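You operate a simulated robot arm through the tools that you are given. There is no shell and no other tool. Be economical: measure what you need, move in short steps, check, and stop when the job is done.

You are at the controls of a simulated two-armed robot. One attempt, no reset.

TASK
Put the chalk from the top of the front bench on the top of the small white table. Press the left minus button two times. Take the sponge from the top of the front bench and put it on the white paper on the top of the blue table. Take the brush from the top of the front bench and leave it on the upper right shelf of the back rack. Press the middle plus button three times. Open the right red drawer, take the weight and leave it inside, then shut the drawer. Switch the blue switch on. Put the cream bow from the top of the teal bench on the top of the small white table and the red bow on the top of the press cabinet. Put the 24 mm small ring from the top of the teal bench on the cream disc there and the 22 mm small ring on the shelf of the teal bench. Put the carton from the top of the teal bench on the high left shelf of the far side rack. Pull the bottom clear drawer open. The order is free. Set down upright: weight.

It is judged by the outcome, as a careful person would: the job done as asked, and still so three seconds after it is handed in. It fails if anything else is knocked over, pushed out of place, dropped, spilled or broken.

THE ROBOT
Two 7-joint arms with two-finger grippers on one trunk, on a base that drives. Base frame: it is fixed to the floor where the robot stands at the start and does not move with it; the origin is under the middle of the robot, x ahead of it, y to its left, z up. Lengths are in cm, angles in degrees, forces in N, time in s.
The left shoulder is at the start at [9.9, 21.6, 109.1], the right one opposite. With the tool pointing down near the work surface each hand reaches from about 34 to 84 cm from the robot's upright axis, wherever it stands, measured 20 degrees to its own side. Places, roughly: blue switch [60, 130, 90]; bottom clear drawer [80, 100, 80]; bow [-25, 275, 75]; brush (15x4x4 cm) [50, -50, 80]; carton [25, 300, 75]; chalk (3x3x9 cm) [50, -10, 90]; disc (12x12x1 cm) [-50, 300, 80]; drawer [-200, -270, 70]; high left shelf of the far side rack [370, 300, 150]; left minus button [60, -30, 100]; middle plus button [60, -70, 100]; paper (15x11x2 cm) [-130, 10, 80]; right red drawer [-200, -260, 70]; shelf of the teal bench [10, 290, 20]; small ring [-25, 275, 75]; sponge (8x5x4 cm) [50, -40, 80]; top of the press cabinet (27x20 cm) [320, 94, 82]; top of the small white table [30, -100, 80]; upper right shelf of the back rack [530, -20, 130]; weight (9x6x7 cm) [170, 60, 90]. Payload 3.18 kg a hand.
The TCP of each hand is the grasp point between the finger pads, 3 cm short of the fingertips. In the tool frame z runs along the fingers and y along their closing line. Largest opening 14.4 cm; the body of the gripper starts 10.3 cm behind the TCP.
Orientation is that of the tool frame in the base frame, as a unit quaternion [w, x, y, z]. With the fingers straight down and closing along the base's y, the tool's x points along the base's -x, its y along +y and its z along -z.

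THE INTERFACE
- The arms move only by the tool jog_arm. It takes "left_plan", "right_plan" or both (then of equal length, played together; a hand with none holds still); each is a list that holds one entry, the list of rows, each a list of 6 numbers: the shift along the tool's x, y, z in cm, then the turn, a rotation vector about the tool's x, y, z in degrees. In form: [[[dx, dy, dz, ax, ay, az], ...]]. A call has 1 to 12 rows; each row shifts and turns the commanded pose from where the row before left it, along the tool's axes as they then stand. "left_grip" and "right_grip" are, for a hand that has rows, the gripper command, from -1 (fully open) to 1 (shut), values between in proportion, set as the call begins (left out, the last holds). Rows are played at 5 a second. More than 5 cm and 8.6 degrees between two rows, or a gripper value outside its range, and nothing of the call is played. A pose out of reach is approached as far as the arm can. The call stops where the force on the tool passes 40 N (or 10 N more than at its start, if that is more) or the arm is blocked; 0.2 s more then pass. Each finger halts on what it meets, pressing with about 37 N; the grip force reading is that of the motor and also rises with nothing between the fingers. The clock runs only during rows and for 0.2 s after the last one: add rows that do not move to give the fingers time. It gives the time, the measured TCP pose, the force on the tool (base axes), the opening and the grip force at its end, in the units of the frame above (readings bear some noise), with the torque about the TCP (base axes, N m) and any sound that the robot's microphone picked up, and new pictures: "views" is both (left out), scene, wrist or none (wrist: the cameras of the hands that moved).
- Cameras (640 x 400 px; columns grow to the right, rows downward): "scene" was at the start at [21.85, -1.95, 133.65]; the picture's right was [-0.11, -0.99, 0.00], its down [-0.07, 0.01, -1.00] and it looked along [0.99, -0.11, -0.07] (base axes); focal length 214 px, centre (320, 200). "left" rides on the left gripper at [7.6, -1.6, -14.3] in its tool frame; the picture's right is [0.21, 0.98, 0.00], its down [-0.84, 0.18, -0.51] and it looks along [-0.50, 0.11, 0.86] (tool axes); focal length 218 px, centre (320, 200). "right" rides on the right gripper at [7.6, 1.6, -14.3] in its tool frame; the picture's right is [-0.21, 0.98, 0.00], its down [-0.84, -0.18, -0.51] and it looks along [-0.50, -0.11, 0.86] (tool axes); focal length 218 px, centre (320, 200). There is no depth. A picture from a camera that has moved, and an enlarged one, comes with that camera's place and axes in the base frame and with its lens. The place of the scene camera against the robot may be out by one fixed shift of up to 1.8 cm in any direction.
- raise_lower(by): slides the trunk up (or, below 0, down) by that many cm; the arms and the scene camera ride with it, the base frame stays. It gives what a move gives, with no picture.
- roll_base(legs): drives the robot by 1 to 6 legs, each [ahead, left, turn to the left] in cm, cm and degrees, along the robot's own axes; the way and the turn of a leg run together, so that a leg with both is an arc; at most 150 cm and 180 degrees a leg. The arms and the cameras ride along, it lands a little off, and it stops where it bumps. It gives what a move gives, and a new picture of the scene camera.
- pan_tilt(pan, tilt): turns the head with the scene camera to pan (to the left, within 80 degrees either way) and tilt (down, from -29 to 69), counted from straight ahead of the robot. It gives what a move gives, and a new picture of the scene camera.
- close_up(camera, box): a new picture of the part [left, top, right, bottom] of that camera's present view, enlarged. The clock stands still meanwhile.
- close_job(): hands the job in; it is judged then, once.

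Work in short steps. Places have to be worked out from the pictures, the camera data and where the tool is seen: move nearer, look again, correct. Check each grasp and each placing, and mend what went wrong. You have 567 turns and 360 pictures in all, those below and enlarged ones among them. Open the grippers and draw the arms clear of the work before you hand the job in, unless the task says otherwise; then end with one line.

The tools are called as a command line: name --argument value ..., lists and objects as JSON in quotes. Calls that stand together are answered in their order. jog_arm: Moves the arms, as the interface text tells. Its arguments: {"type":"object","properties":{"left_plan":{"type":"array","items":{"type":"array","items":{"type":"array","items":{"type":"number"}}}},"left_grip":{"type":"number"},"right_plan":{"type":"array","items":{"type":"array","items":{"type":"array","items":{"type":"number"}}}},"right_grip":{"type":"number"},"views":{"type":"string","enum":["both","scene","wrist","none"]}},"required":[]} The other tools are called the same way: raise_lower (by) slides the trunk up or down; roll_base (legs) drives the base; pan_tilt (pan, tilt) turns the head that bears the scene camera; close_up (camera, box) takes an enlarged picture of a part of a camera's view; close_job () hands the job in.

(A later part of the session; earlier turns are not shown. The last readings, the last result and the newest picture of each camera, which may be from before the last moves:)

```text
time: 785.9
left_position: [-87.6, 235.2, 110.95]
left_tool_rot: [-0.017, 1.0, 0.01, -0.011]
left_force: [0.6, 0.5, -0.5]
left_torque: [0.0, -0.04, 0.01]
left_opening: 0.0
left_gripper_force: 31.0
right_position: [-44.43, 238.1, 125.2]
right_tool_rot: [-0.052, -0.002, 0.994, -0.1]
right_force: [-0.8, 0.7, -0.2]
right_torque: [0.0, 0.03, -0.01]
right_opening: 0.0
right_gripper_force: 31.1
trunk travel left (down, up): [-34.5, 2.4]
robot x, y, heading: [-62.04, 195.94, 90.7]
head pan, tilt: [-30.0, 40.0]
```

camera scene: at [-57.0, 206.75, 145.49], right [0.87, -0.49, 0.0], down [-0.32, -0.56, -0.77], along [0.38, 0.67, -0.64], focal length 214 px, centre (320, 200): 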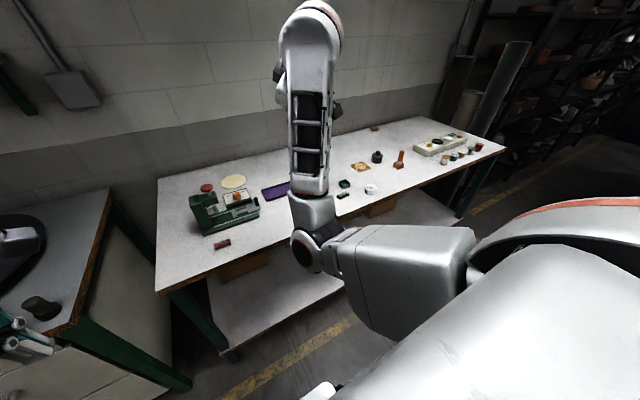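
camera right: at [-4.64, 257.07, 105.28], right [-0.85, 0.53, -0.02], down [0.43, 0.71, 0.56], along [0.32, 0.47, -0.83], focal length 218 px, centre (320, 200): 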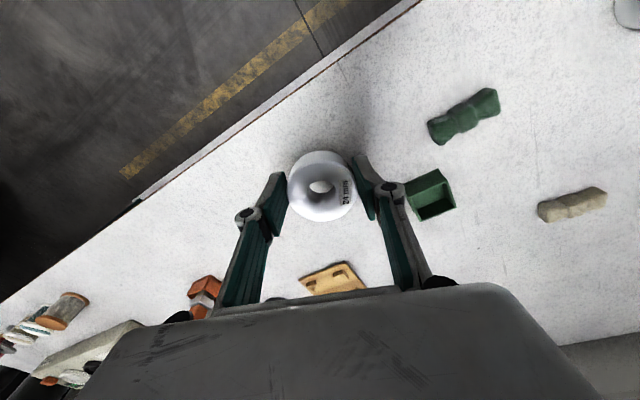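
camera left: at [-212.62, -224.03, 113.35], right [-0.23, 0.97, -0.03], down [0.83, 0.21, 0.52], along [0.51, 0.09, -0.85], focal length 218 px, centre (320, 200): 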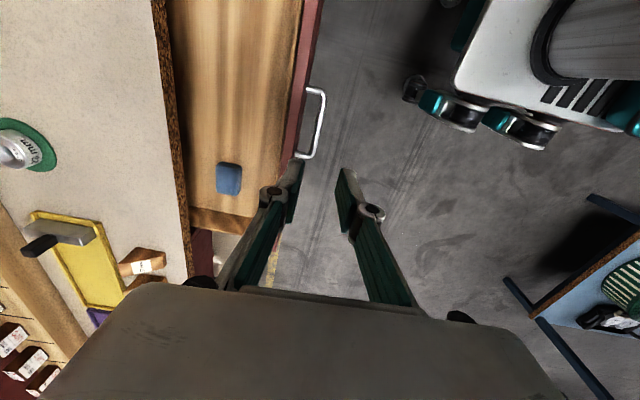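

The right arm is back in a good posture. Level it, lower the trunk, and drive so the left hand can pick the 24 mm ring at [0.4,263.6].

jog_arm --right_plan '[[[0, 0, 0, -5.75, -3, 0.1], [0, 0, 0, -5.75, -3, 0.1]]]' --views "none"

raise_lower --by -12

roll_base --legs '[[0, -88, 0], [17, 0, 0]]'

close_up --camera "left" --box '[160, 20, 480, 220]'

```text
time: 786.5
left_position: [-87.55, 235.22, 111.01]
left_tool_rot: [-0.017, 1.0, 0.011, -0.01]
left_force: [0.2, 0.5, -0.4]
left_torque: [-0.01, -0.01, -0.02]
left_opening: 0.0
left_gripper_force: 30.8
right_position: [-44.24, 238.12, 125.18]
right_tool_rot: [0.002, 0.0, 1.0, 0.001]
right_force: [0.3, -0.3, 0.0]
right_torque: [-0.01, 0.0, 0.0]
right_opening: 0.0
right_gripper_force: 30.9
trunk travel left (down, up): [-34.5, 2.4]
robot x, y, heading: [-62.04, 196.47, 90.7]
head pan, tilt: [-30.0, 40.0]
```

```text
time: 788.0
left_position: [-87.66, 235.28, 99.05]
left_tool_rot: [-0.017, 1.0, 0.011, -0.011]
left_force: [0.1, 0.1, 0.1]
left_torque: [0.03, -0.01, 0.02]
left_opening: 0.0
left_gripper_force: 30.7
right_position: [-44.32, 237.92, 113.39]
right_tool_rot: [0.0, 0.001, 1.0, 0.001]
right_force: [-0.4, -0.4, 0.1]
right_torque: [0.01, 0.0, 0.01]
right_opening: 0.0
right_gripper_force: 30.2
trunk travel left (down, up): [-22.5, 14.4]
robot x, y, heading: [-62.16, 196.53, 90.8]
head pan, tilt: [-30.0, 40.0]
```

```text
time: 797.0
left_position: [-0.67, 253.26, 98.97]
left_tool_rot: [-0.015, 1.0, 0.008, -0.011]
left_force: [0.8, 0.2, -0.4]
left_torque: [-0.03, 0.01, -0.01]
left_opening: 0.0
left_gripper_force: 30.7
right_position: [42.66, 255.93, 113.3]
right_tool_rot: [0.001, 0.001, 1.0, 0.0]
right_force: [0.2, -0.3, -0.1]
right_torque: [-0.05, 0.0, 0.0]
right_opening: 0.03
right_gripper_force: 31.1
trunk travel left (down, up): [-22.5, 14.4]
robot x, y, heading: [24.73, 214.18, 90.3]
head pan, tilt: [-30.0, 40.0]
camera scene: at [29.87, 228.44, 133.22], right [0.87, -0.49, 0.0], down [-0.32, -0.56, -0.77], along [0.38, 0.67, -0.64], focal length 214 px, centre (320, 200)
```

scene: 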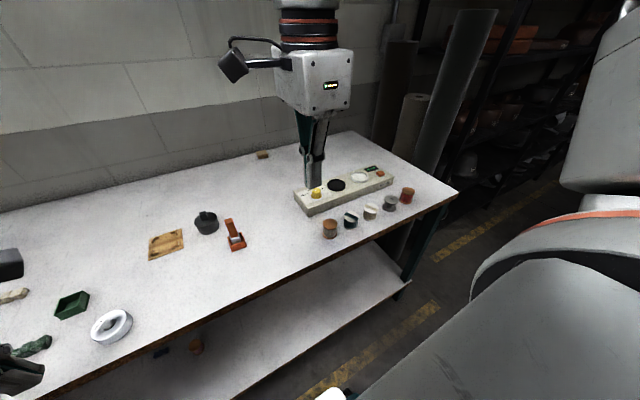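

```text
2.00 times, centred on (320, 120) of left
camera zoom: at [7.28, 254.63, 113.01], right [0.23, -0.97, -0.04], down [-0.83, -0.21, 0.52], along [-0.51, -0.09, -0.85], focal length 436 px, centre (320, 360)
```

zoom: 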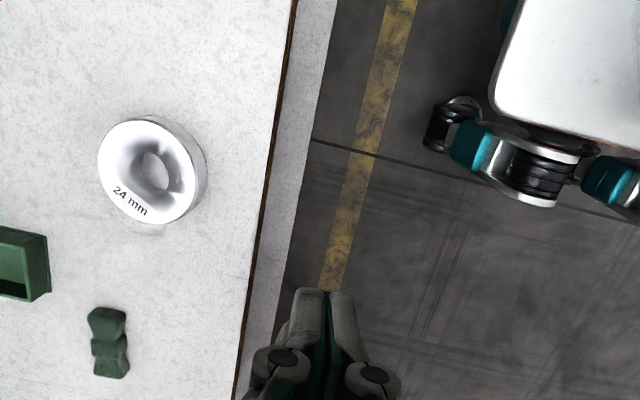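

Ring at [1.3,264.2]; also I see the base front is short, so I can stand closer. Pick the ring with the left hand.

jog_arm --left_plan '[[[0.5, -2.73, 0, 0, 0, 0], [0.5, -2.73, 0, 0, 0, 0], [0.5, -2.73, 0, 0, 0, 0], [0.47, -2.73, 0, 0, 0, 0], [0, 0, 3, 0, 0, 0], [0, 0, 3, 0, 0, 0], [0, 0, 3, 0, 0, 0], [0, 0, 1.8, 0, 0, 0]]]' --left_grip -0.1 --views "none"

```text
time: 798.8
left_position: [0.69, 264.67, 88.4]
left_tool_rot: [-0.017, 1.0, 0.01, -0.01]
left_force: [0.2, -0.1, -0.2]
left_torque: [-0.02, -0.02, -0.02]
left_opening: 7.92
left_gripper_force: 0.0
right_position: [42.61, 256.01, 113.16]
right_tool_rot: [0.001, 0.001, 1.0, 0.001]
right_force: [-1.1, 0.1, 0.5]
right_torque: [-0.01, 0.02, -0.01]
right_opening: 0.0
right_gripper_force: 31.2
trunk travel left (down, up): [-22.5, 14.4]
robot x, y, heading: [24.86, 213.94, 90.3]
head pan, tilt: [-30.0, 40.0]
```

jog_arm --left_plan '[[[0.4, 0.3, 0.7, 0, 0, 0]]]' --views "none"

jog_arm --left_plan '[[[0, 0, 0, 0, 0, 0], [0, 0, 0, 0, 0, 0], [0, 0, 0, 0, 0, 0]]]' --left_grip 1 --views "none"

jog_arm --left_plan '[[[0, 0, -3, 0, 0, 0], [0, 0, -3, 0, 0, 0], [0, 0, -3, 0, 0, 0], [0, 0, -3, 0, 0, 0]]]' --views "none"

```text
time: 799.2
left_position: [1.12, 264.31, 87.67]
left_tool_rot: [-0.016, 1.0, 0.009, -0.012]
left_force: [-0.1, 0.4, 0.3]
left_torque: [-0.01, 0.0, 0.02]
left_opening: 7.94
left_gripper_force: 0.2
right_position: [42.74, 255.9, 113.17]
right_tool_rot: [0.0, 0.002, 1.0, 0.001]
right_force: [0.8, -0.5, -0.3]
right_torque: [-0.01, -0.01, 0.01]
right_opening: 0.0
right_gripper_force: 30.3
trunk travel left (down, up): [-22.5, 14.4]
robot x, y, heading: [25.01, 214.63, 90.3]
head pan, tilt: [-30.0, 40.0]
```

```text
time: 800.0
left_position: [1.04, 264.23, 87.69]
left_tool_rot: [-0.017, 1.0, 0.009, -0.011]
left_force: [0.7, -0.8, 0.2]
left_torque: [-0.07, 0.0, -0.01]
left_opening: 5.69
left_gripper_force: 36.9
right_position: [42.63, 255.86, 113.26]
right_tool_rot: [0.002, 0.001, 1.0, 0.001]
right_force: [-0.1, 0.7, 0.4]
right_torque: [-0.01, 0.02, -0.02]
right_opening: 0.0
right_gripper_force: 31.1
trunk travel left (down, up): [-22.5, 14.4]
robot x, y, heading: [24.87, 214.03, 90.2]
head pan, tilt: [-30.0, 40.0]
```

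```text
time: 801.0
left_position: [1.75, 263.9, 99.87]
left_tool_rot: [-0.016, 1.0, 0.009, -0.011]
left_force: [0.3, 0.2, -0.5]
left_torque: [0.05, 0.03, -0.02]
left_opening: 5.68
left_gripper_force: 36.9
right_position: [42.65, 255.8, 113.22]
right_tool_rot: [0.001, 0.001, 1.0, 0.001]
right_force: [0.7, -0.5, -0.5]
right_torque: [0.03, 0.02, -0.02]
right_opening: 0.01
right_gripper_force: 30.5
trunk travel left (down, up): [-22.5, 14.4]
robot x, y, heading: [24.62, 214.24, 90.4]
head pan, tilt: [-30.0, 40.0]
```

Ring held. Drive to bring it over the cream disc.

jog_arm --left_plan '[[[0, 0, -3, 0, 0, 0], [0, 0, -2, 0, 0, 0]]]' --views "none"

roll_base --legs '[[0, 53.5, 0], [21, 0, 0]]'

```text
time: 801.6
left_position: [1.57, 263.7, 104.8]
left_tool_rot: [-0.016, 1.0, 0.008, -0.01]
left_force: [-0.3, -0.4, -1.8]
left_torque: [0.0, 0.0, -0.03]
left_opening: 5.69
left_gripper_force: 37.0
right_position: [42.53, 256.05, 113.37]
right_tool_rot: [0.001, 0.001, 1.0, 0.0]
right_force: [0.4, 0.9, 0.0]
right_torque: [-0.04, 0.0, 0.01]
right_opening: 0.0
right_gripper_force: 30.7
trunk travel left (down, up): [-22.5, 14.4]
robot x, y, heading: [24.84, 214.18, 90.2]
head pan, tilt: [-30.0, 40.0]
```

```text
time: 807.9
left_position: [-52.48, 278.41, 104.62]
left_tool_rot: [-0.017, 1.0, 0.006, -0.011]
left_force: [-0.5, -0.7, -1.2]
left_torque: [0.07, 0.01, 0.02]
left_opening: 5.68
left_gripper_force: 37.3
right_position: [-11.62, 270.58, 113.21]
right_tool_rot: [0.0, 0.005, 1.0, 0.0]
right_force: [0.4, 0.0, 0.2]
right_torque: [0.03, -0.02, 0.01]
right_opening: 0.01
right_gripper_force: 30.8
trunk travel left (down, up): [-22.5, 14.4]
robot x, y, heading: [-29.2, 229.03, 90.0]
head pan, tilt: [-30.0, 40.0]
stopped in leg 2: the robot was blocked; the commanded pose is now the measured one
camera scene: at [-24.47, 242.98, 133.22], right [0.87, -0.5, 0.0], down [-0.32, -0.56, -0.77], along [0.38, 0.66, -0.64], focal length 214 px, centre (320, 200)
```

scene: 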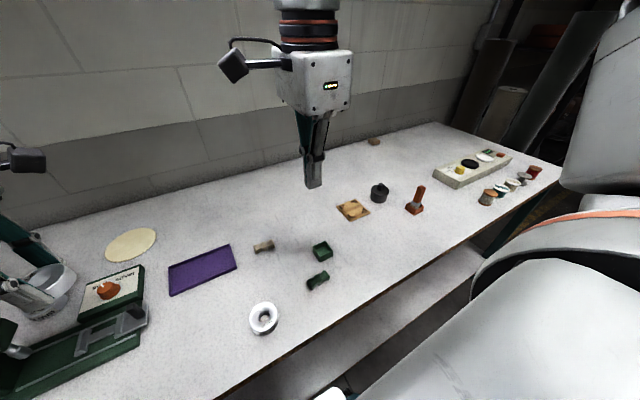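

Base touches the bench; the disc is at ≈[−51.6,302.8]. Extend the left hand over it.

jog_arm --left_plan '[[[0.14, -4.05, 0, 0, 0, 0], [0.14, -4.05, 0, 0, 0, 0], [0.14, -4.05, 0, 0, 0, 0], [0.14, -4.05, 1, 0, 0, 0], [0.14, -4.05, 2, 0, 0, 0], [0.14, -4.05, 2, 0, 0, 0]]]' --views "wrist"

```text
time: 809.3
left_position: [-51.97, 302.89, 100.2]
left_tool_rot: [-0.015, 1.0, 0.005, -0.011]
left_force: [-0.7, -0.1, -1.6]
left_torque: [-0.01, 0.03, 0.0]
left_opening: 5.66
left_gripper_force: 36.9
right_position: [-11.46, 270.71, 113.09]
right_tool_rot: [-0.001, 0.005, 1.0, -0.001]
right_force: [-0.2, 0.3, 0.5]
right_torque: [-0.04, 0.0, -0.01]
right_opening: 0.01
right_gripper_force: 30.8
trunk travel left (down, up): [-22.5, 14.4]
robot x, y, heading: [-29.55, 228.85, 90.0]
head pan, tilt: [-30.0, 40.0]
camera left: at [-43.97, 304.22, 114.31], right [0.22, -0.98, -0.04], down [-0.83, -0.2, 0.52], along [-0.52, -0.08, -0.85], focal length 218 px, centre (320, 200)
```

left: 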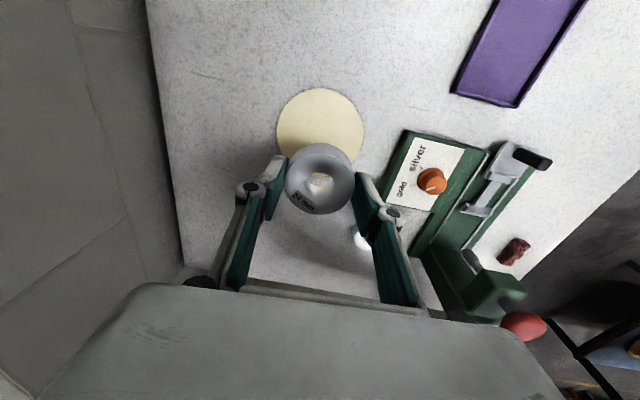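

Disc centre ≈[−51.3,303.8], right below the ring. Lower onto it.

jog_arm --left_plan '[[[0.35, -0.45, 3, 0, 0, 0], [0.35, -0.45, 3, 0, 0, 0], [0, 0, 3, 0, 0, 0], [0, 0, 1.6, 0, 0, 0]]]' --views "none"

jog_arm --left_plan '[[[0, 0, 0.4, 0, 0, 0], [0, 0, 0.3, 0, 0, 0]]]' --views "none"

jog_arm --left_plan '[[[0, 0, 0.3, 0, 0, 0]]]' --views "none"

```text
time: 810.3
left_position: [-51.67, 304.26, 89.81]
left_tool_rot: [-0.016, 1.0, 0.007, -0.01]
left_force: [0.6, 0.0, -2.5]
left_torque: [0.03, -0.02, 0.01]
left_opening: 5.66
left_gripper_force: 37.0
right_position: [-11.48, 270.64, 113.1]
right_tool_rot: [0.0, 0.005, 1.0, -0.001]
right_force: [-0.3, 0.0, -0.5]
right_torque: [-0.05, 0.0, 0.0]
right_opening: 0.0
right_gripper_force: 30.3
trunk travel left (down, up): [-22.5, 14.4]
robot x, y, heading: [-29.67, 229.06, 89.9]
head pan, tilt: [-30.0, 40.0]
```

```text
time: 810.9
left_position: [-51.69, 304.26, 89.23]
left_tool_rot: [-0.016, 1.0, 0.006, -0.012]
left_force: [-0.6, -0.1, -2.0]
left_torque: [-0.01, 0.02, 0.0]
left_opening: 5.67
left_gripper_force: 36.9
right_position: [-11.43, 270.63, 113.13]
right_tool_rot: [0.001, 0.005, 1.0, 0.0]
right_force: [-0.2, -0.6, -0.2]
right_torque: [-0.01, 0.01, 0.02]
right_opening: 0.0
right_gripper_force: 30.5
trunk travel left (down, up): [-22.5, 14.4]
robot x, y, heading: [-29.19, 229.3, 90.0]
head pan, tilt: [-30.0, 40.0]
```

```text
time: 811.3
left_position: [-51.69, 304.35, 88.96]
left_tool_rot: [-0.016, 1.0, 0.006, -0.011]
left_force: [-0.3, 0.2, -1.7]
left_torque: [0.0, -0.01, -0.02]
left_opening: 5.66
left_gripper_force: 37.1
right_position: [-11.52, 270.55, 113.1]
right_tool_rot: [0.001, 0.004, 1.0, 0.0]
right_force: [-0.2, -0.8, -0.5]
right_torque: [-0.03, -0.02, -0.01]
right_opening: 0.02
right_gripper_force: 30.5
trunk travel left (down, up): [-22.5, 14.4]
robot x, y, heading: [-29.41, 228.93, 90.0]
head pan, tilt: [-30.0, 40.0]
```

jog_arm --left_plan '[[[0, 0, 0.3, 0, 0, 0], [0, 0, 0.2, 0, 0, 0]]]' --views "none"

jog_arm --left_plan '[[[0, 0, 0.3, 0, 0, 0]]]' --views "none"

```text
time: 811.9
left_position: [-51.61, 304.43, 88.36]
left_tool_rot: [-0.016, 1.0, 0.005, -0.011]
left_force: [0.0, -1.1, -2.3]
left_torque: [-0.02, -0.02, -0.03]
left_opening: 5.66
left_gripper_force: 37.2
right_position: [-11.48, 270.63, 113.15]
right_tool_rot: [0.0, 0.004, 1.0, 0.0]
right_force: [-0.2, -0.4, 0.6]
right_torque: [0.04, 0.02, -0.08]
right_opening: 0.0
right_gripper_force: 30.4
trunk travel left (down, up): [-22.5, 14.4]
robot x, y, heading: [-28.81, 229.03, 90.5]
head pan, tilt: [-30.0, 40.0]
```

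```text
time: 812.3
left_position: [-51.58, 304.34, 88.25]
left_tool_rot: [-0.017, 1.0, 0.008, -0.011]
left_force: [-0.4, -0.4, 3.9]
left_torque: [-0.13, 0.02, -0.01]
left_opening: 5.65
left_gripper_force: 37.1
right_position: [-11.51, 270.53, 113.2]
right_tool_rot: [0.0, 0.004, 1.0, 0.001]
right_force: [-0.2, -0.9, 0.8]
right_torque: [0.02, -0.06, 0.03]
right_opening: 0.02
right_gripper_force: 30.6
trunk travel left (down, up): [-22.5, 14.4]
robot x, y, heading: [-29.53, 228.76, 90.1]
head pan, tilt: [-30.0, 40.0]
```

Contact on the disc. Release and rise, with a view for the next ring.

jog_arm --left_plan '[[[0, 0, 0, 0, 0, 0], [0, 0, 0, 0, 0, 0], [0, 0, -3, 0, 0, 0], [0, 0, -4, 0, 0, 0], [-3, 0, -4, 0, 0, 0], [-4, 1.5, -3, 0, 0, 0]]]' --left_grip -0.1 --views "wrist"

```text
refused: row 6 steps farther than a row can; nothing moved
```

jog_arm --left_plan '[[[0, 0, 0, 0, 0, 0], [0, 0, 0, 0, 0, 0], [0, 0, -3, 0, 0, 0], [0, 0, -4, 0, 0, 0], [-3, 0, -3, 0, 0, 0], [-3.5, 1.5, -3, 0, 0, 0]]]' --left_grip -0.1 --views "wrist"

```text
time: 813.7
left_position: [-57.91, 302.39, 101.37]
left_tool_rot: [-0.016, 1.0, 0.006, -0.01]
left_force: [0.0, -0.8, 0.1]
left_torque: [0.06, 0.0, 0.02]
left_opening: 7.93
left_gripper_force: 0.0
right_position: [-11.6, 270.44, 113.34]
right_tool_rot: [0.001, 0.005, 1.0, 0.001]
right_force: [0.2, -0.5, 0.9]
right_torque: [0.02, -0.02, 0.0]
right_opening: 0.0
right_gripper_force: 30.9
trunk travel left (down, up): [-22.5, 14.4]
robot x, y, heading: [-29.86, 229.45, 90.2]
head pan, tilt: [-30.0, 40.0]
camera left: at [-50.01, 303.56, 115.36], right [0.22, -0.97, -0.04], down [-0.83, -0.21, 0.52], along [-0.51, -0.08, -0.85], focal length 218 px, centre (320, 200)
```

left: 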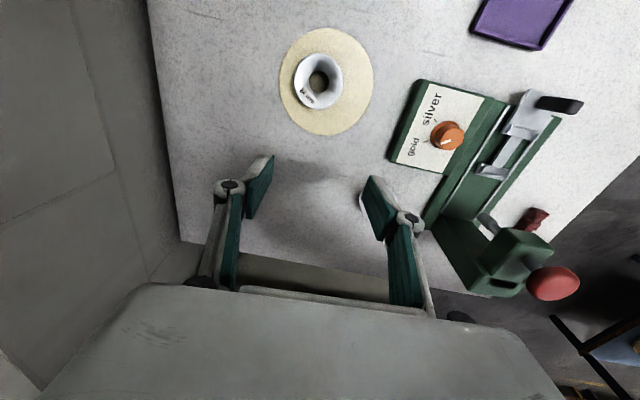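

Ring 24 sits on the disc. Move over the 22 mm ring behind the press and look.

jog_arm --left_plan '[[[-3, 2.2, 0, 0, 0, 0], [-3, 2.2, 0, 0, 0, 0], [-3, 2.2, 0, 0, 0, 0]]]' --views "none"

close_up --camera "left" --box '[200, 80, 440, 230]'

```text
time: 814.5
left_position: [-67.06, 295.44, 100.99]
left_tool_rot: [-0.017, 1.0, 0.007, -0.01]
left_force: [-0.5, -0.1, 0.6]
left_torque: [0.0, -0.04, 0.01]
left_opening: 7.93
left_gripper_force: 0.0
right_position: [-11.78, 270.51, 113.34]
right_tool_rot: [0.001, 0.004, 1.0, 0.001]
right_force: [-0.4, 0.0, -0.3]
right_torque: [0.03, -0.06, 0.02]
right_opening: 0.03
right_gripper_force: 30.4
trunk travel left (down, up): [-22.5, 14.4]
robot x, y, heading: [-29.64, 228.96, 89.9]
head pan, tilt: [-30.0, 40.0]
```

```text
2.67 times, centred on (320, 155) of left
camera zoom: at [-59.13, 296.71, 115.09], right [0.22, -0.97, -0.04], down [-0.83, -0.21, 0.52], along [-0.51, -0.08, -0.85], focal length 582 px, centre (320, 320)
```

zoom: 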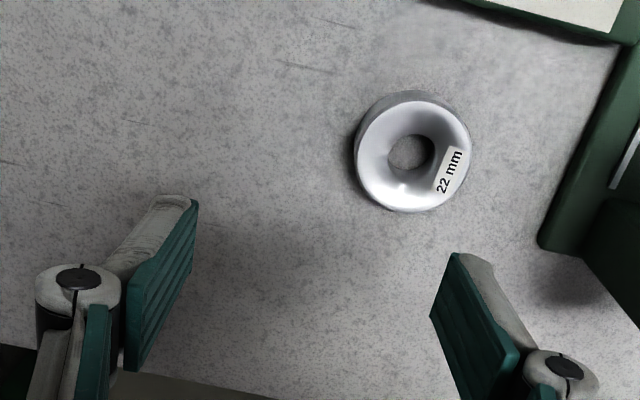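

Ring 22 at ≈[−66.2,291.7]. Align, descend, and grip.

jog_arm --left_plan '[[[0.45, 1.85, 0, 0, 0, 0], [0.45, 1.85, 0, 0, 0, 0], [0, 0, 4, 0, 0, 0], [0, 0, 4, 0, 0, 0], [0, 0, 3, 0, 0, 0]]]' --views "none"

jog_arm --left_plan '[[[0, 0, 1.2, 0, 0, 0], [0, 0, 1.2, 0, 0, 0]]]' --views "none"

```text
time: 815.7
left_position: [-65.95, 292.4, 90.04]
left_tool_rot: [-0.017, 1.0, 0.005, -0.01]
left_force: [-0.6, 0.7, 0.0]
left_torque: [-0.03, -0.04, -0.06]
left_opening: 7.95
left_gripper_force: 0.0
right_position: [-11.55, 270.72, 113.14]
right_tool_rot: [0.001, 0.004, 1.0, -0.001]
right_force: [-0.4, 0.3, 0.3]
right_torque: [-0.02, -0.02, 0.0]
right_opening: 0.04
right_gripper_force: 30.4
trunk travel left (down, up): [-22.5, 14.4]
robot x, y, heading: [-29.92, 228.74, 90.2]
head pan, tilt: [-30.0, 40.0]
```

```text
time: 816.3
left_position: [-66.17, 292.43, 87.71]
left_tool_rot: [-0.016, 1.0, 0.006, -0.011]
left_force: [0.2, 0.4, -0.1]
left_torque: [0.01, 0.0, -0.02]
left_opening: 7.94
left_gripper_force: 0.0
right_position: [-11.52, 270.6, 113.21]
right_tool_rot: [0.0, 0.004, 1.0, 0.0]
right_force: [0.1, -0.6, 0.4]
right_torque: [0.02, -0.03, 0.0]
right_opening: 0.02
right_gripper_force: 29.9
trunk travel left (down, up): [-22.5, 14.4]
robot x, y, heading: [-29.52, 229.0, 90.2]
head pan, tilt: [-30.0, 40.0]
```

jog_arm --left_plan '[[[0, 0, 0, 0, 0, 0], [0, 0, 0, 0, 0, 0], [0, 0, 0, 0, 0, 0]]]' --left_grip 1 --views "none"

jog_arm --left_plan '[[[0, 0, -4, 0, 0, 0], [0, 0, -4, 0, 0, 0], [0, 0, -4, 0, 0, 0], [0, 0, -4, 0, 0, 0]]]' --views "none"

```text
time: 817.1
left_position: [-66.21, 292.39, 87.7]
left_tool_rot: [-0.017, 1.0, 0.007, -0.011]
left_force: [-0.9, 0.5, 1.9]
left_torque: [0.07, -0.01, 0.02]
left_opening: 5.67
left_gripper_force: 36.6
right_position: [-11.43, 270.66, 113.1]
right_tool_rot: [-0.001, 0.005, 1.0, 0.0]
right_force: [-0.3, 0.4, -0.1]
right_torque: [0.0, 0.0, 0.01]
right_opening: 0.0
right_gripper_force: 30.2
trunk travel left (down, up): [-22.5, 14.4]
robot x, y, heading: [-29.49, 229.11, 90.2]
head pan, tilt: [-30.0, 40.0]
```

```text
time: 818.1
left_position: [-65.59, 291.88, 103.77]
left_tool_rot: [-0.016, 1.0, 0.007, -0.012]
left_force: [-1.0, -0.1, -1.5]
left_torque: [-0.03, 0.01, 0.02]
left_opening: 5.66
left_gripper_force: 37.3
right_position: [-11.45, 270.61, 113.2]
right_tool_rot: [-0.001, 0.004, 1.0, 0.0]
right_force: [1.1, -0.4, 0.9]
right_torque: [0.03, 0.01, -0.01]
right_opening: 0.0
right_gripper_force: 30.8
trunk travel left (down, up): [-22.5, 14.4]
robot x, y, heading: [-29.58, 228.67, 90.2]
head pan, tilt: [-30.0, 40.0]
```

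Ring 22 held. The right hand is near the cream bow (≈[−19.7,283.7]); move over it and look.

jog_arm --right_plan '[[[2.05, 3.2, 1, 0, 0, 0], [2.05, 3.2, 1, 0, 0, 0], [2.05, 3.2, 1, 0, 0, 0], [2.05, 3.2, 1, 0, 0, 0], [0, 0, 3, 0, 0, 0], [0, 0, 3, 0, 0, 0]]]' --right_grip 0.3 --views "none"

close_up --camera "right" --box '[180, 60, 460, 235]'

```text
time: 819.5
left_position: [-65.62, 291.89, 103.63]
left_tool_rot: [-0.015, 1.0, 0.006, -0.011]
left_force: [0.3, -0.4, -2.4]
left_torque: [-0.01, 0.0, 0.0]
left_opening: 5.67
left_gripper_force: 37.1
right_position: [-13.84, 278.17, 105.07]
right_tool_rot: [0.001, 0.006, 1.0, -0.001]
right_force: [0.1, 0.1, -0.4]
right_torque: [-0.01, -0.03, 0.02]
right_opening: 5.05
right_gripper_force: 0.1
right hand out of reach, approached as far as the arm can: row 2, 3, 4
trunk travel left (down, up): [-22.5, 14.4]
robot x, y, heading: [-29.74, 229.12, 90.2]
head pan, tilt: [-30.0, 40.0]
```

```text
2.29 times, centred on (320, 148) of right
camera zoom: at [-21.44, 279.84, 119.27], right [0.22, 0.98, 0.0], down [0.84, -0.19, 0.51], along [0.5, -0.11, -0.86], focal length 499 px, centre (320, 320)
```

zoom: 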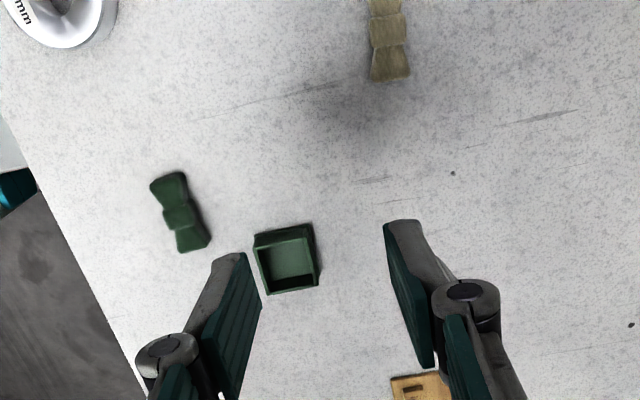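

Reach inward is limited there, so I'll first deliver ring 22 to the lower shelf: back off, lower the trunk and the left hand.

jog_arm --right_plan '[[[0, -3, -3, 0, 0, 0], [0, -3, -3, 0, 0, 0], [0, -3, -3, 0, 0, 0]]]' --views "none"

roll_base --legs '[[-48, 0, 0]]'

raise_lower --by -20

jog_arm --left_plan '[[[0, 1, 4, 0, 0, 0], [0, 1, 4, 0, 0, 0], [0, 1, 4, 0, 0, 0], [0, 1, 4, 0, 0, 0], [0, 1, 4, 0, 0, 0], [0, 1, 4, 0, 0, 0], [0, 1, 4, 0, 0, 0], [0, 1, 4, 0, 0, 0], [0, 1, 4, 0, 0, 0], [0, 1, 4, 0, 0, 0]]]' --views "none"

```text
time: 820.3
left_position: [-65.72, 291.8, 103.72]
left_tool_rot: [-0.017, 1.0, 0.007, -0.011]
left_force: [-0.1, -0.6, -0.8]
left_torque: [0.05, -0.01, 0.0]
left_opening: 5.67
left_gripper_force: 37.2
right_position: [-14.13, 268.7, 114.25]
right_tool_rot: [0.001, 0.005, 1.0, -0.001]
right_force: [0.9, 0.4, 0.3]
right_torque: [0.04, -0.03, 0.0]
right_opening: 5.02
right_gripper_force: 0.0
trunk travel left (down, up): [-22.5, 14.4]
robot x, y, heading: [-29.74, 228.86, 90.4]
head pan, tilt: [-30.0, 40.0]
```

```text
time: 821.8
left_position: [-66.5, 280.68, 103.97]
left_tool_rot: [-0.034, 0.999, 0.009, -0.019]
left_force: [-8.9, 12.9, -2.3]
left_torque: [0.39, 0.12, 0.18]
left_opening: 5.61
left_gripper_force: 36.7
right_position: [-14.14, 256.49, 114.3]
right_tool_rot: [0.002, 0.005, 1.0, 0.0]
right_force: [-1.2, -0.5, 0.6]
right_torque: [0.1, -0.05, -0.04]
right_opening: 5.07
right_gripper_force: 0.0
trunk travel left (down, up): [-22.5, 14.4]
robot x, y, heading: [-29.66, 217.08, 90.0]
head pan, tilt: [-30.0, 40.0]
stopped in leg 1: the force on the tool passed its limit at 66 N (the readings are from after the stop); the commanded pose is now the measured one
camera scene: at [-24.61, 230.7, 133.29], right [0.87, -0.5, 0.0], down [-0.32, -0.56, -0.77], along [0.38, 0.67, -0.64], focal length 214 px, centre (320, 200)
```

scene: 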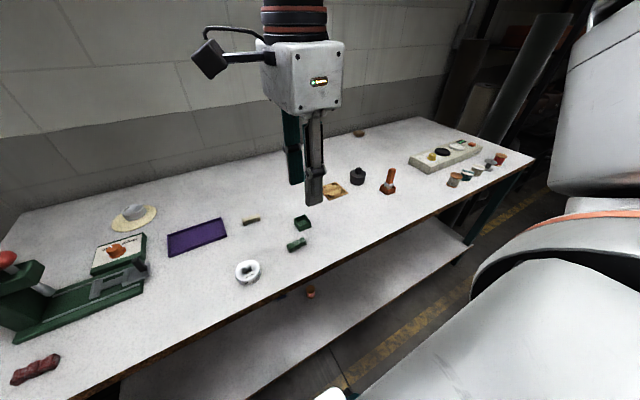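

```text
time: 822.5
left_position: [-66.1, 280.9, 100.78]
left_tool_rot: [-0.033, 0.999, 0.007, -0.016]
left_force: [-0.3, -3.9, 12.4]
left_torque: [-0.61, -0.05, -0.01]
left_opening: 5.69
left_gripper_force: 37.4
right_position: [-13.88, 257.0, 110.12]
right_tool_rot: [0.001, 0.005, 1.0, -0.008]
right_force: [-0.1, 0.4, 0.6]
right_torque: [0.01, -0.05, 0.01]
right_opening: 5.04
right_gripper_force: 0.0
trunk travel left (down, up): [-19.1, 17.8]
robot x, y, heading: [-29.59, 216.96, 90.4]
head pan, tilt: [-30.0, 40.0]
heard: click
stopped: the force on the tool passed its limit at 98 N (the readings are from after the stop); the commanded pose is now the measured one
```

```text
time: 822.8
left_position: [-66.21, 280.79, 100.67]
left_tool_rot: [-0.039, 0.999, 0.011, -0.012]
left_force: [-3.0, -9.0, 19.8]
left_torque: [-0.98, 0.02, -0.09]
left_opening: 5.64
left_gripper_force: 36.3
right_position: [-13.88, 257.09, 110.24]
right_tool_rot: [0.001, 0.005, 1.0, -0.009]
right_force: [0.6, 0.5, 0.0]
right_torque: [-0.06, -0.03, -0.02]
right_opening: 5.05
right_gripper_force: 0.0
trunk travel left (down, up): [-19.1, 17.8]
robot x, y, heading: [-29.73, 216.91, 90.4]
head pan, tilt: [-30.0, 40.0]
stopped in row 1 (left hand): the force on the tool passed its limit at 58 N (the readings are from after the stop); the commanded pose is now the measured one
```

The left hand caught on the green press. Raise it immediately and inspect.

jog_arm --left_plan '[[[0, 0, -2, 0, 0, 0], [0, 0, -4, 0, 0, 0], [0, 0, -4, 0, 0, 0], [0, 0, -4, 0, 0, 0]]]' --views "wrist"

```text
time: 823.8
left_position: [-65.71, 279.9, 114.64]
left_tool_rot: [-0.039, 0.999, 0.008, -0.015]
left_force: [0.1, 0.0, -1.7]
left_torque: [0.02, -0.02, -0.01]
left_opening: 5.64
left_gripper_force: 36.6
right_position: [-13.74, 256.91, 110.24]
right_tool_rot: [0.001, 0.005, 1.0, -0.008]
right_force: [0.0, 0.0, 0.2]
right_torque: [0.04, 0.0, -0.01]
right_opening: 5.05
right_gripper_force: 0.0
trunk travel left (down, up): [-19.1, 17.8]
robot x, y, heading: [-29.51, 216.76, 90.0]
head pan, tilt: [-30.0, 40.0]
camera left: at [-57.55, 280.54, 128.65], right [0.22, -0.97, -0.08], down [-0.82, -0.23, 0.52], along [-0.52, -0.05, -0.85], focal length 218 px, centre (320, 200)
```

left: 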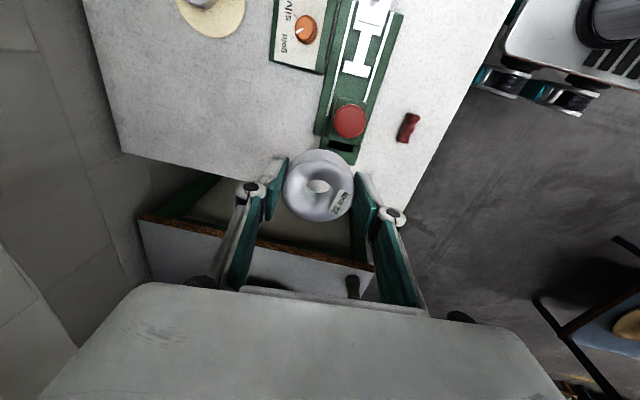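

The press appears in place. Now back away with the hand high, then lower in free space.

roll_base --legs '[[-40, 0, 0]]'

raise_lower --by -17

jog_arm --left_plan '[[[0, 1, 4, 0, 0, 0], [0, 1, 4, 0, 0, 0], [0, 1, 4, 0, 0, 0], [0, 1, 4, 0, 0, 0], [0, 1, 4, 0, 0, 0], [0, 1, 4, 0, 0, 0], [0, 1, 4, 0, 0, 0], [0, 1, 4, 0, 0, 0], [0, 1, 4, 0, 0, 0], [0, 1, 4, 0, 0, 0], [0, 1, 4, 0, 0, 0], [0, 1, 4, 0, 0, 0]]]' --views "none"

```text
time: 826.3
left_position: [-65.63, 240.07, 114.35]
left_tool_rot: [-0.038, 0.999, 0.009, -0.015]
left_force: [-0.2, 0.1, -1.1]
left_torque: [0.02, -0.02, -0.04]
left_opening: 5.62
left_gripper_force: 37.1
right_position: [-13.79, 217.21, 110.32]
right_tool_rot: [0.001, 0.005, 1.0, -0.008]
right_force: [-0.3, 1.0, -0.2]
right_torque: [0.03, -0.01, 0.01]
right_opening: 5.04
right_gripper_force: 0.1
trunk travel left (down, up): [-19.1, 17.8]
robot x, y, heading: [-29.48, 176.79, 90.2]
head pan, tilt: [-30.0, 40.0]
camera scene: at [-24.37, 193.69, 129.64], right [0.87, -0.5, 0.0], down [-0.32, -0.56, -0.77], along [0.38, 0.67, -0.64], focal length 214 px, centre (320, 200)
```

scene: 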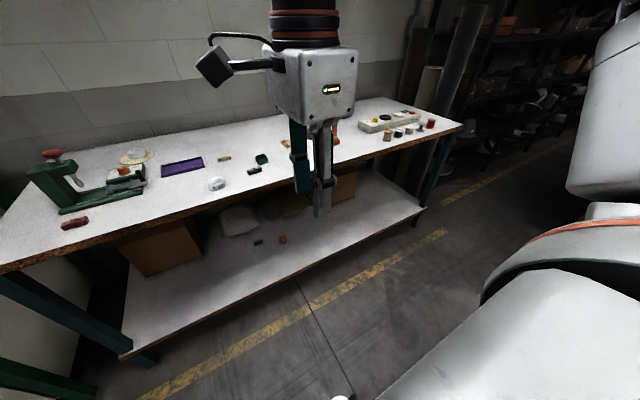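

```text
time: 828.2
left_position: [-65.82, 240.0, 97.54]
left_tool_rot: [-0.039, 0.999, 0.009, -0.013]
left_force: [0.4, -1.0, -1.0]
left_torque: [0.02, -0.04, 0.0]
left_opening: 5.62
left_gripper_force: 36.9
right_position: [-13.84, 217.43, 93.46]
right_tool_rot: [-0.007, 0.01, 1.0, -0.009]
right_force: [-0.1, -0.5, 1.5]
right_torque: [0.06, 0.01, -0.03]
right_opening: 5.06
right_gripper_force: 0.0
trunk travel left (down, up): [-2.1, 34.8]
robot x, y, heading: [-29.46, 177.19, 90.0]
head pan, tilt: [-30.0, 40.0]
```

```text
time: 830.8
left_position: [-67.13, 231.64, 48.47]
left_tool_rot: [-0.038, 0.999, 0.008, -0.014]
left_force: [0.1, 0.6, -1.5]
left_torque: [-0.04, 0.01, 0.01]
left_opening: 5.62
left_gripper_force: 36.8
right_position: [-13.79, 217.36, 93.32]
right_tool_rot: [-0.005, 0.009, 1.0, -0.01]
right_force: [0.4, -0.3, -0.6]
right_torque: [0.01, 0.02, 0.02]
right_opening: 5.03
right_gripper_force: 0.1
trunk travel left (down, up): [-2.1, 34.8]
robot x, y, heading: [-29.8, 177.11, 90.3]
head pan, tilt: [-30.0, 40.0]
```

Lower further and pitch forward ~25° so the wrist stays outside the bench edge.

jog_arm --left_plan '[[[0, 0, 4, 0, 0, 0], [0, 0, 4, 0, 0, 0], [0, 0, 3, 0, 0, 0], [0, 0, 0, 6.5, 0, 0], [0, 0, 0, 6.5, 0, 0], [0, 0, 0, 6.5, 0, 0], [0, 0, 0, 6.5, 0, 0]]]' --views "none"

```text
time: 832.4
left_position: [-67.83, 232.82, 37.92]
left_tool_rot: [-0.141, 0.99, 0.004, -0.015]
left_force: [0.0, 0.2, -1.3]
left_torque: [0.02, 0.02, 0.01]
left_opening: 5.63
left_gripper_force: 36.9
left hand out of reach, approached as far as the arm can: row 5, 6, 7
right_position: [-13.71, 217.4, 93.28]
right_tool_rot: [-0.004, 0.01, 1.0, -0.01]
right_force: [-1.1, -0.6, -0.5]
right_torque: [0.01, -0.01, -0.02]
right_opening: 5.03
right_gripper_force: 0.2
trunk travel left (down, up): [-2.1, 34.8]
robot x, y, heading: [-29.45, 176.96, 90.3]
head pan, tilt: [-30.0, 40.0]
```

roll_base --legs '[[33, 0, 0]]'

close_up --camera "left" --box '[0, 0, 640, 400]'

```text
time: 834.6
left_position: [-67.8, 266.59, 37.92]
left_tool_rot: [-0.139, 0.99, 0.002, -0.015]
left_force: [0.5, 0.0, -1.3]
left_torque: [0.02, -0.02, 0.02]
left_opening: 5.64
left_gripper_force: 36.8
right_position: [-13.83, 251.11, 93.29]
right_tool_rot: [-0.003, 0.01, 1.0, -0.01]
right_force: [-0.8, 1.0, -0.1]
right_torque: [0.01, -0.01, 0.03]
right_opening: 5.05
right_gripper_force: 0.1
trunk travel left (down, up): [-2.1, 34.8]
robot x, y, heading: [-29.57, 210.48, 90.0]
head pan, tilt: [-30.0, 40.0]
camera scene: at [-23.86, 244.44, 108.83], right [0.83, -0.56, 0.0], down [-0.35, -0.51, -0.79], along [0.44, 0.65, -0.62], focal length 214 px, centre (320, 200)
```

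scene: 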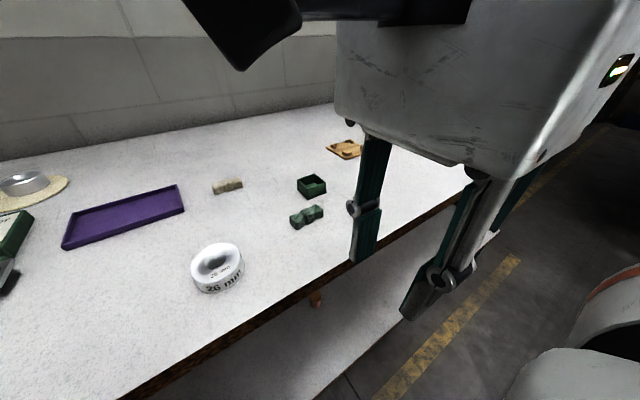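

```text
1.00 times, centred on (320, 200) of left (not enlarged: the box is as wide or as high as the picture)
camera zoom: at [-59.68, 264.31, 51.8], right [0.21, -0.94, -0.28], down [-0.83, -0.32, 0.46], along [-0.52, 0.13, -0.84], focal length 218 px, centre (320, 200)
```

zoom: 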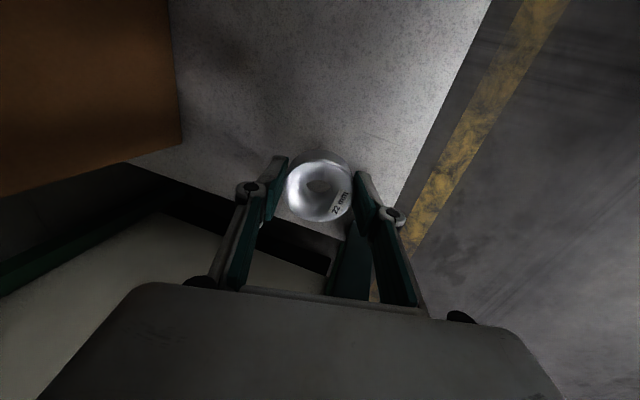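

Ring is over the lower shelf, ~10 cm inside the front edge. Lower it gently.

jog_arm --left_plan '[[[0, 0.7, 2.45, 0, 0, 0], [0, 0.7, 2.45, 0, 0, 0], [0, 0.7, 2.45, 0, 0, 0]]]' --views "none"

jog_arm --left_plan '[[[0, 0.14, 0.48, 0, 0, 0], [0, 0.14, 0.48, 0, 0, 0]]]' --views "none"

jog_arm --left_plan '[[[0, 0.14, 0.48, 0, 0, 0], [0, 0.14, 0.48, 0, 0, 0]]]' --views "none"

```text
time: 835.4
left_position: [-69.22, 266.8, 30.5]
left_tool_rot: [-0.141, 0.99, 0.002, -0.015]
left_force: [0.0, 0.6, -1.9]
left_torque: [-0.01, 0.01, -0.01]
left_opening: 5.63
left_gripper_force: 37.1
left hand out of reach, approached as far as the arm can: row 3
right_position: [-13.88, 251.17, 93.34]
right_tool_rot: [-0.005, 0.011, 1.0, -0.009]
right_force: [-0.3, -0.1, -0.3]
right_torque: [-0.01, 0.04, -0.02]
right_opening: 5.06
right_gripper_force: 0.1
trunk travel left (down, up): [-2.1, 34.8]
robot x, y, heading: [-29.61, 210.48, 90.1]
head pan, tilt: [-30.0, 40.0]
```

```text
time: 836.0
left_position: [-69.14, 266.69, 29.59]
left_tool_rot: [-0.139, 0.99, 0.002, -0.015]
left_force: [-0.2, -0.1, -1.6]
left_torque: [-0.01, 0.0, 0.01]
left_opening: 5.62
left_gripper_force: 37.0
right_position: [-13.64, 251.15, 93.25]
right_tool_rot: [-0.003, 0.011, 1.0, -0.01]
right_force: [0.4, 0.4, -0.5]
right_torque: [-0.02, 0.02, 0.01]
right_opening: 5.02
right_gripper_force: 0.1
trunk travel left (down, up): [-2.1, 34.8]
robot x, y, heading: [-29.68, 210.86, 90.1]
head pan, tilt: [-30.0, 40.0]
```

```text
time: 836.6
left_position: [-69.28, 266.85, 28.7]
left_tool_rot: [-0.139, 0.99, 0.002, -0.015]
left_force: [-0.6, -0.4, -1.3]
left_torque: [-0.03, 0.01, 0.0]
left_opening: 5.62
left_gripper_force: 37.3
right_position: [-13.84, 251.17, 93.29]
right_tool_rot: [-0.004, 0.011, 1.0, -0.01]
right_force: [0.9, -0.7, 0.2]
right_torque: [-0.02, 0.0, 0.02]
right_opening: 5.04
right_gripper_force: 0.0
trunk travel left (down, up): [-2.1, 34.8]
robot x, y, heading: [-29.79, 210.63, 90.1]
head pan, tilt: [-30.0, 40.0]
```

jog_arm --left_plan '[[[0, 0.14, 0.48, 0, 0, 0], [0, 0.14, 0.48, 0, 0, 0]]]' --views "none"

jog_arm --left_plan '[[[0, 0.14, 0.48, 0, 0, 0], [0, 0.14, 0.48, 0, 0, 0]]]' --views "none"

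jog_arm --left_plan '[[[0, 0.14, 0.48, 0, 0, 0], [0, 0.14, 0.48, 0, 0, 0]]]' --views "none"

```text
time: 837.2
left_position: [-69.47, 266.74, 27.68]
left_tool_rot: [-0.138, 0.99, 0.003, -0.015]
left_force: [-0.2, 0.4, -2.1]
left_torque: [0.0, 0.03, 0.03]
left_opening: 5.62
left_gripper_force: 37.0
right_position: [-13.82, 251.09, 93.3]
right_tool_rot: [-0.004, 0.012, 1.0, -0.009]
right_force: [-0.2, -0.2, -0.5]
right_torque: [0.0, 0.01, -0.01]
right_opening: 5.05
right_gripper_force: 0.1
trunk travel left (down, up): [-2.1, 34.8]
robot x, y, heading: [-29.29, 210.91, 90.0]
head pan, tilt: [-30.0, 40.0]
```

```text
time: 837.8
left_position: [-69.82, 266.76, 26.59]
left_tool_rot: [-0.139, 0.99, 0.002, -0.015]
left_force: [0.0, -0.1, -1.8]
left_torque: [0.0, 0.02, 0.01]
left_opening: 5.6
left_gripper_force: 36.6
left hand out of reach, approached as far as the arm can: row 1
right_position: [-13.79, 251.2, 93.2]
right_tool_rot: [-0.004, 0.012, 1.0, -0.01]
right_force: [0.9, -0.8, 0.2]
right_torque: [0.01, -0.03, -0.01]
right_opening: 5.05
right_gripper_force: 0.0
trunk travel left (down, up): [-2.1, 34.8]
robot x, y, heading: [-29.5, 210.37, 90.3]
head pan, tilt: [-30.0, 40.0]
```

```text
time: 838.4
left_position: [-69.89, 266.76, 25.89]
left_tool_rot: [-0.139, 0.99, 0.003, -0.015]
left_force: [-0.3, -5.8, 14.3]
left_torque: [-0.69, -0.16, -0.11]
left_opening: 5.59
left_gripper_force: 37.2
right_position: [-13.69, 251.02, 93.48]
right_tool_rot: [-0.003, 0.011, 1.0, -0.009]
right_force: [0.0, -0.5, 0.3]
right_torque: [0.02, -0.01, 0.0]
right_opening: 5.05
right_gripper_force: 0.0
trunk travel left (down, up): [-2.1, 34.8]
robot x, y, heading: [-29.37, 210.53, 90.1]
head pan, tilt: [-30.0, 40.0]
```

Contact with the shelf. Release, rise, then back the base out.

jog_arm --left_plan '[[[0, 0, -0.2, 0, 0, 0], [0, 0, 0, 0, 0, 0], [0, 0, 0, 0, 0, 0], [0, 0, -2, 0, 0, 0], [0, 0, -3, 0, 0, 0], [0, 0, -3, 0, 0, 0]]]' --left_grip -0.05 --views "wrist"

```text
time: 839.8
left_position: [-71.33, 264.57, 33.98]
left_tool_rot: [-0.138, 0.99, 0.003, -0.014]
left_force: [-0.4, 0.2, -1.0]
left_torque: [-0.04, -0.02, 0.0]
left_opening: 7.57
left_gripper_force: 0.0
left hand out of reach, approached as far as the arm can: row 4, 6
right_position: [-13.86, 251.08, 93.27]
right_tool_rot: [-0.004, 0.012, 1.0, -0.01]
right_force: [-0.4, 0.1, 0.4]
right_torque: [-0.02, 0.02, -0.05]
right_opening: 5.05
right_gripper_force: 0.0
trunk travel left (down, up): [-2.1, 34.8]
robot x, y, heading: [-29.52, 210.85, 90.0]
head pan, tilt: [-30.0, 40.0]
camera left: at [-63.19, 262.25, 47.87], right [0.21, -0.94, -0.27], down [-0.83, -0.32, 0.46], along [-0.52, 0.13, -0.84], focal length 218 px, centre (320, 200)
```

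left: 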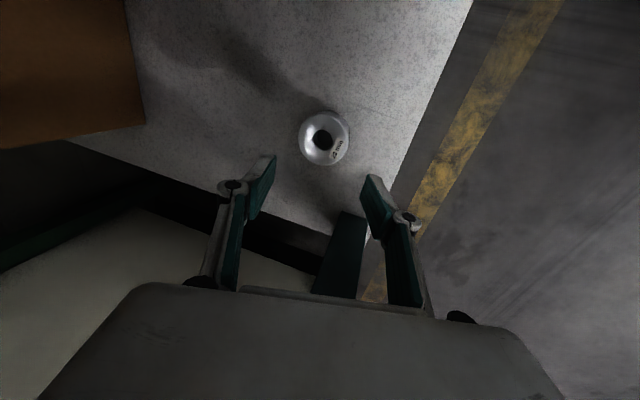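

Ring 22 is on the lower shelf. Back out, raise the trunk, and re-level the left hand for the bows.

roll_base --legs '[[-34, 0, 0]]'

raise_lower --by 20

jog_arm --left_plan '[[[0, 0, -4, 0, 0, 0], [0, 0, -4, -4, 0, 0], [0, 0, -4, -4, 0, 0], [0, 0, -4, -4, 0, 0], [0, 0, -4, -4, 0, 0], [0, 0, -4, 0, 0, 0], [0, 0, -4, 0, 0, 0], [0, 0, -4, 0, 0, 0], [0, 0, -4, 0, 0, 0], [0, 0, -4, 0, 0, 0], [0, 0, -4, 0, 0, 0], [0, 0, -4, 0, 0, 0]]]' --left_grip 0.3 --views "none"

```text
time: 842.0
left_position: [-71.32, 230.31, 34.01]
left_tool_rot: [-0.138, 0.99, 0.004, -0.015]
left_force: [-0.3, 0.5, 0.3]
left_torque: [0.0, 0.01, 0.01]
left_opening: 7.56
left_gripper_force: 0.1
right_position: [-13.89, 217.09, 93.21]
right_tool_rot: [-0.003, 0.009, 1.0, -0.008]
right_force: [0.7, -1.3, 0.1]
right_torque: [-0.02, -0.06, 0.01]
right_opening: 5.01
right_gripper_force: 0.0
trunk travel left (down, up): [-2.1, 34.8]
robot x, y, heading: [-29.59, 176.8, 90.4]
head pan, tilt: [-30.0, 40.0]
camera scene: at [-23.91, 210.2, 108.7], right [0.83, -0.55, 0.0], down [-0.35, -0.52, -0.78], along [0.43, 0.65, -0.63], focal length 214 px, centre (320, 200)
```

scene: 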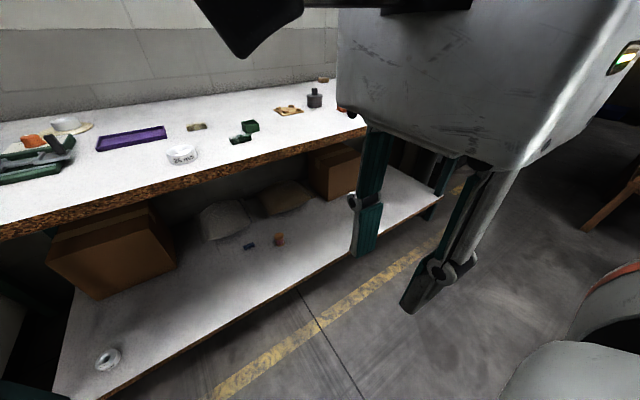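

```text
time: 844.2
left_position: [-71.29, 230.28, 53.85]
left_tool_rot: [-0.137, 0.99, 0.003, -0.015]
left_force: [-0.5, 0.2, 0.5]
left_torque: [0.02, -0.03, 0.0]
left_opening: 7.55
left_gripper_force: 0.1
right_position: [-13.86, 217.15, 113.18]
right_tool_rot: [-0.003, 0.01, 1.0, -0.011]
right_force: [-0.3, 0.8, -0.4]
right_torque: [-0.03, 0.02, 0.0]
right_opening: 5.04
right_gripper_force: 0.1
trunk travel left (down, up): [-22.1, 14.8]
robot x, y, heading: [-29.0, 176.48, 90.1]
head pan, tilt: [-30.0, 40.0]
```

```text
time: 846.8
left_position: [-70.01, 226.27, 101.53]
left_tool_rot: [0.001, 1.0, 0.007, -0.015]
left_force: [0.1, -0.4, 0.1]
left_torque: [0.01, 0.01, -0.03]
left_opening: 5.06
left_gripper_force: 0.0
right_position: [-13.78, 216.88, 113.31]
right_tool_rot: [-0.004, 0.009, 1.0, -0.009]
right_force: [0.1, -0.6, 0.1]
right_torque: [0.01, 0.0, 0.01]
right_opening: 5.04
right_gripper_force: 0.0
trunk travel left (down, up): [-22.1, 14.8]
robot x, y, heading: [-29.36, 176.12, 90.3]
head pan, tilt: [-30.0, 40.0]
```

Drive so the left hand is over the red bow (≈[−63.7,266.2]) and look.

roll_base --legs '[[0, -6.5, 0], [36, 0, 0]]'

close_up --camera "left" --box '[180, 40, 460, 215]'

```text
time: 850.0
left_position: [-63.2, 262.94, 101.64]
left_tool_rot: [0.001, 1.0, 0.002, -0.015]
left_force: [0.6, -0.2, 0.1]
left_torque: [-0.05, 0.05, 0.02]
left_opening: 5.03
left_gripper_force: 0.1
right_position: [-7.13, 253.23, 113.31]
right_tool_rot: [-0.004, 0.013, 1.0, -0.01]
right_force: [-0.9, -0.5, 0.4]
right_torque: [-0.05, -0.02, -0.01]
right_opening: 5.02
right_gripper_force: 0.0
trunk travel left (down, up): [-22.1, 14.8]
robot x, y, heading: [-22.94, 212.5, 90.1]
head pan, tilt: [-30.0, 40.0]
camera scene: at [-17.78, 227.16, 132.8], right [0.86, -0.5, 0.0], down [-0.32, -0.56, -0.77], along [0.38, 0.66, -0.64], focal length 214 px, centre (320, 200)
```

scene: 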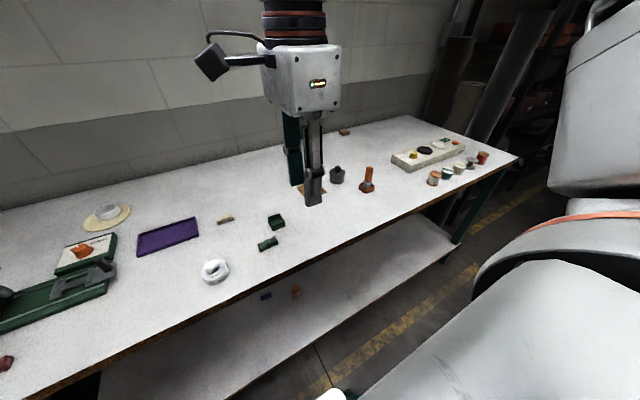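

```text
2.29 times, centred on (320, 128) of left
camera zoom: at [-55.09, 264.61, 115.49], right [0.21, -0.98, 0.0], down [-0.83, -0.18, 0.53], along [-0.52, -0.11, -0.85], focal length 499 px, centre (320, 366)
```

zoom: 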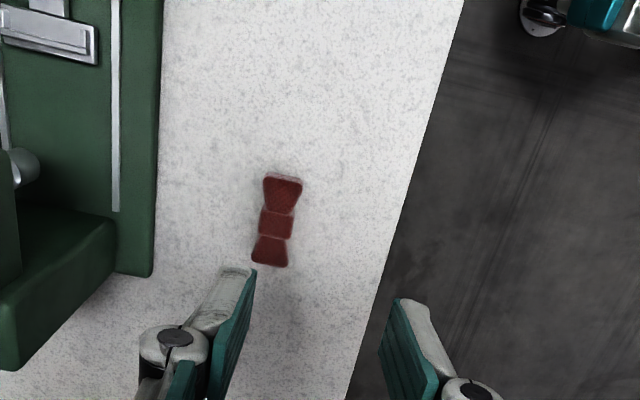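

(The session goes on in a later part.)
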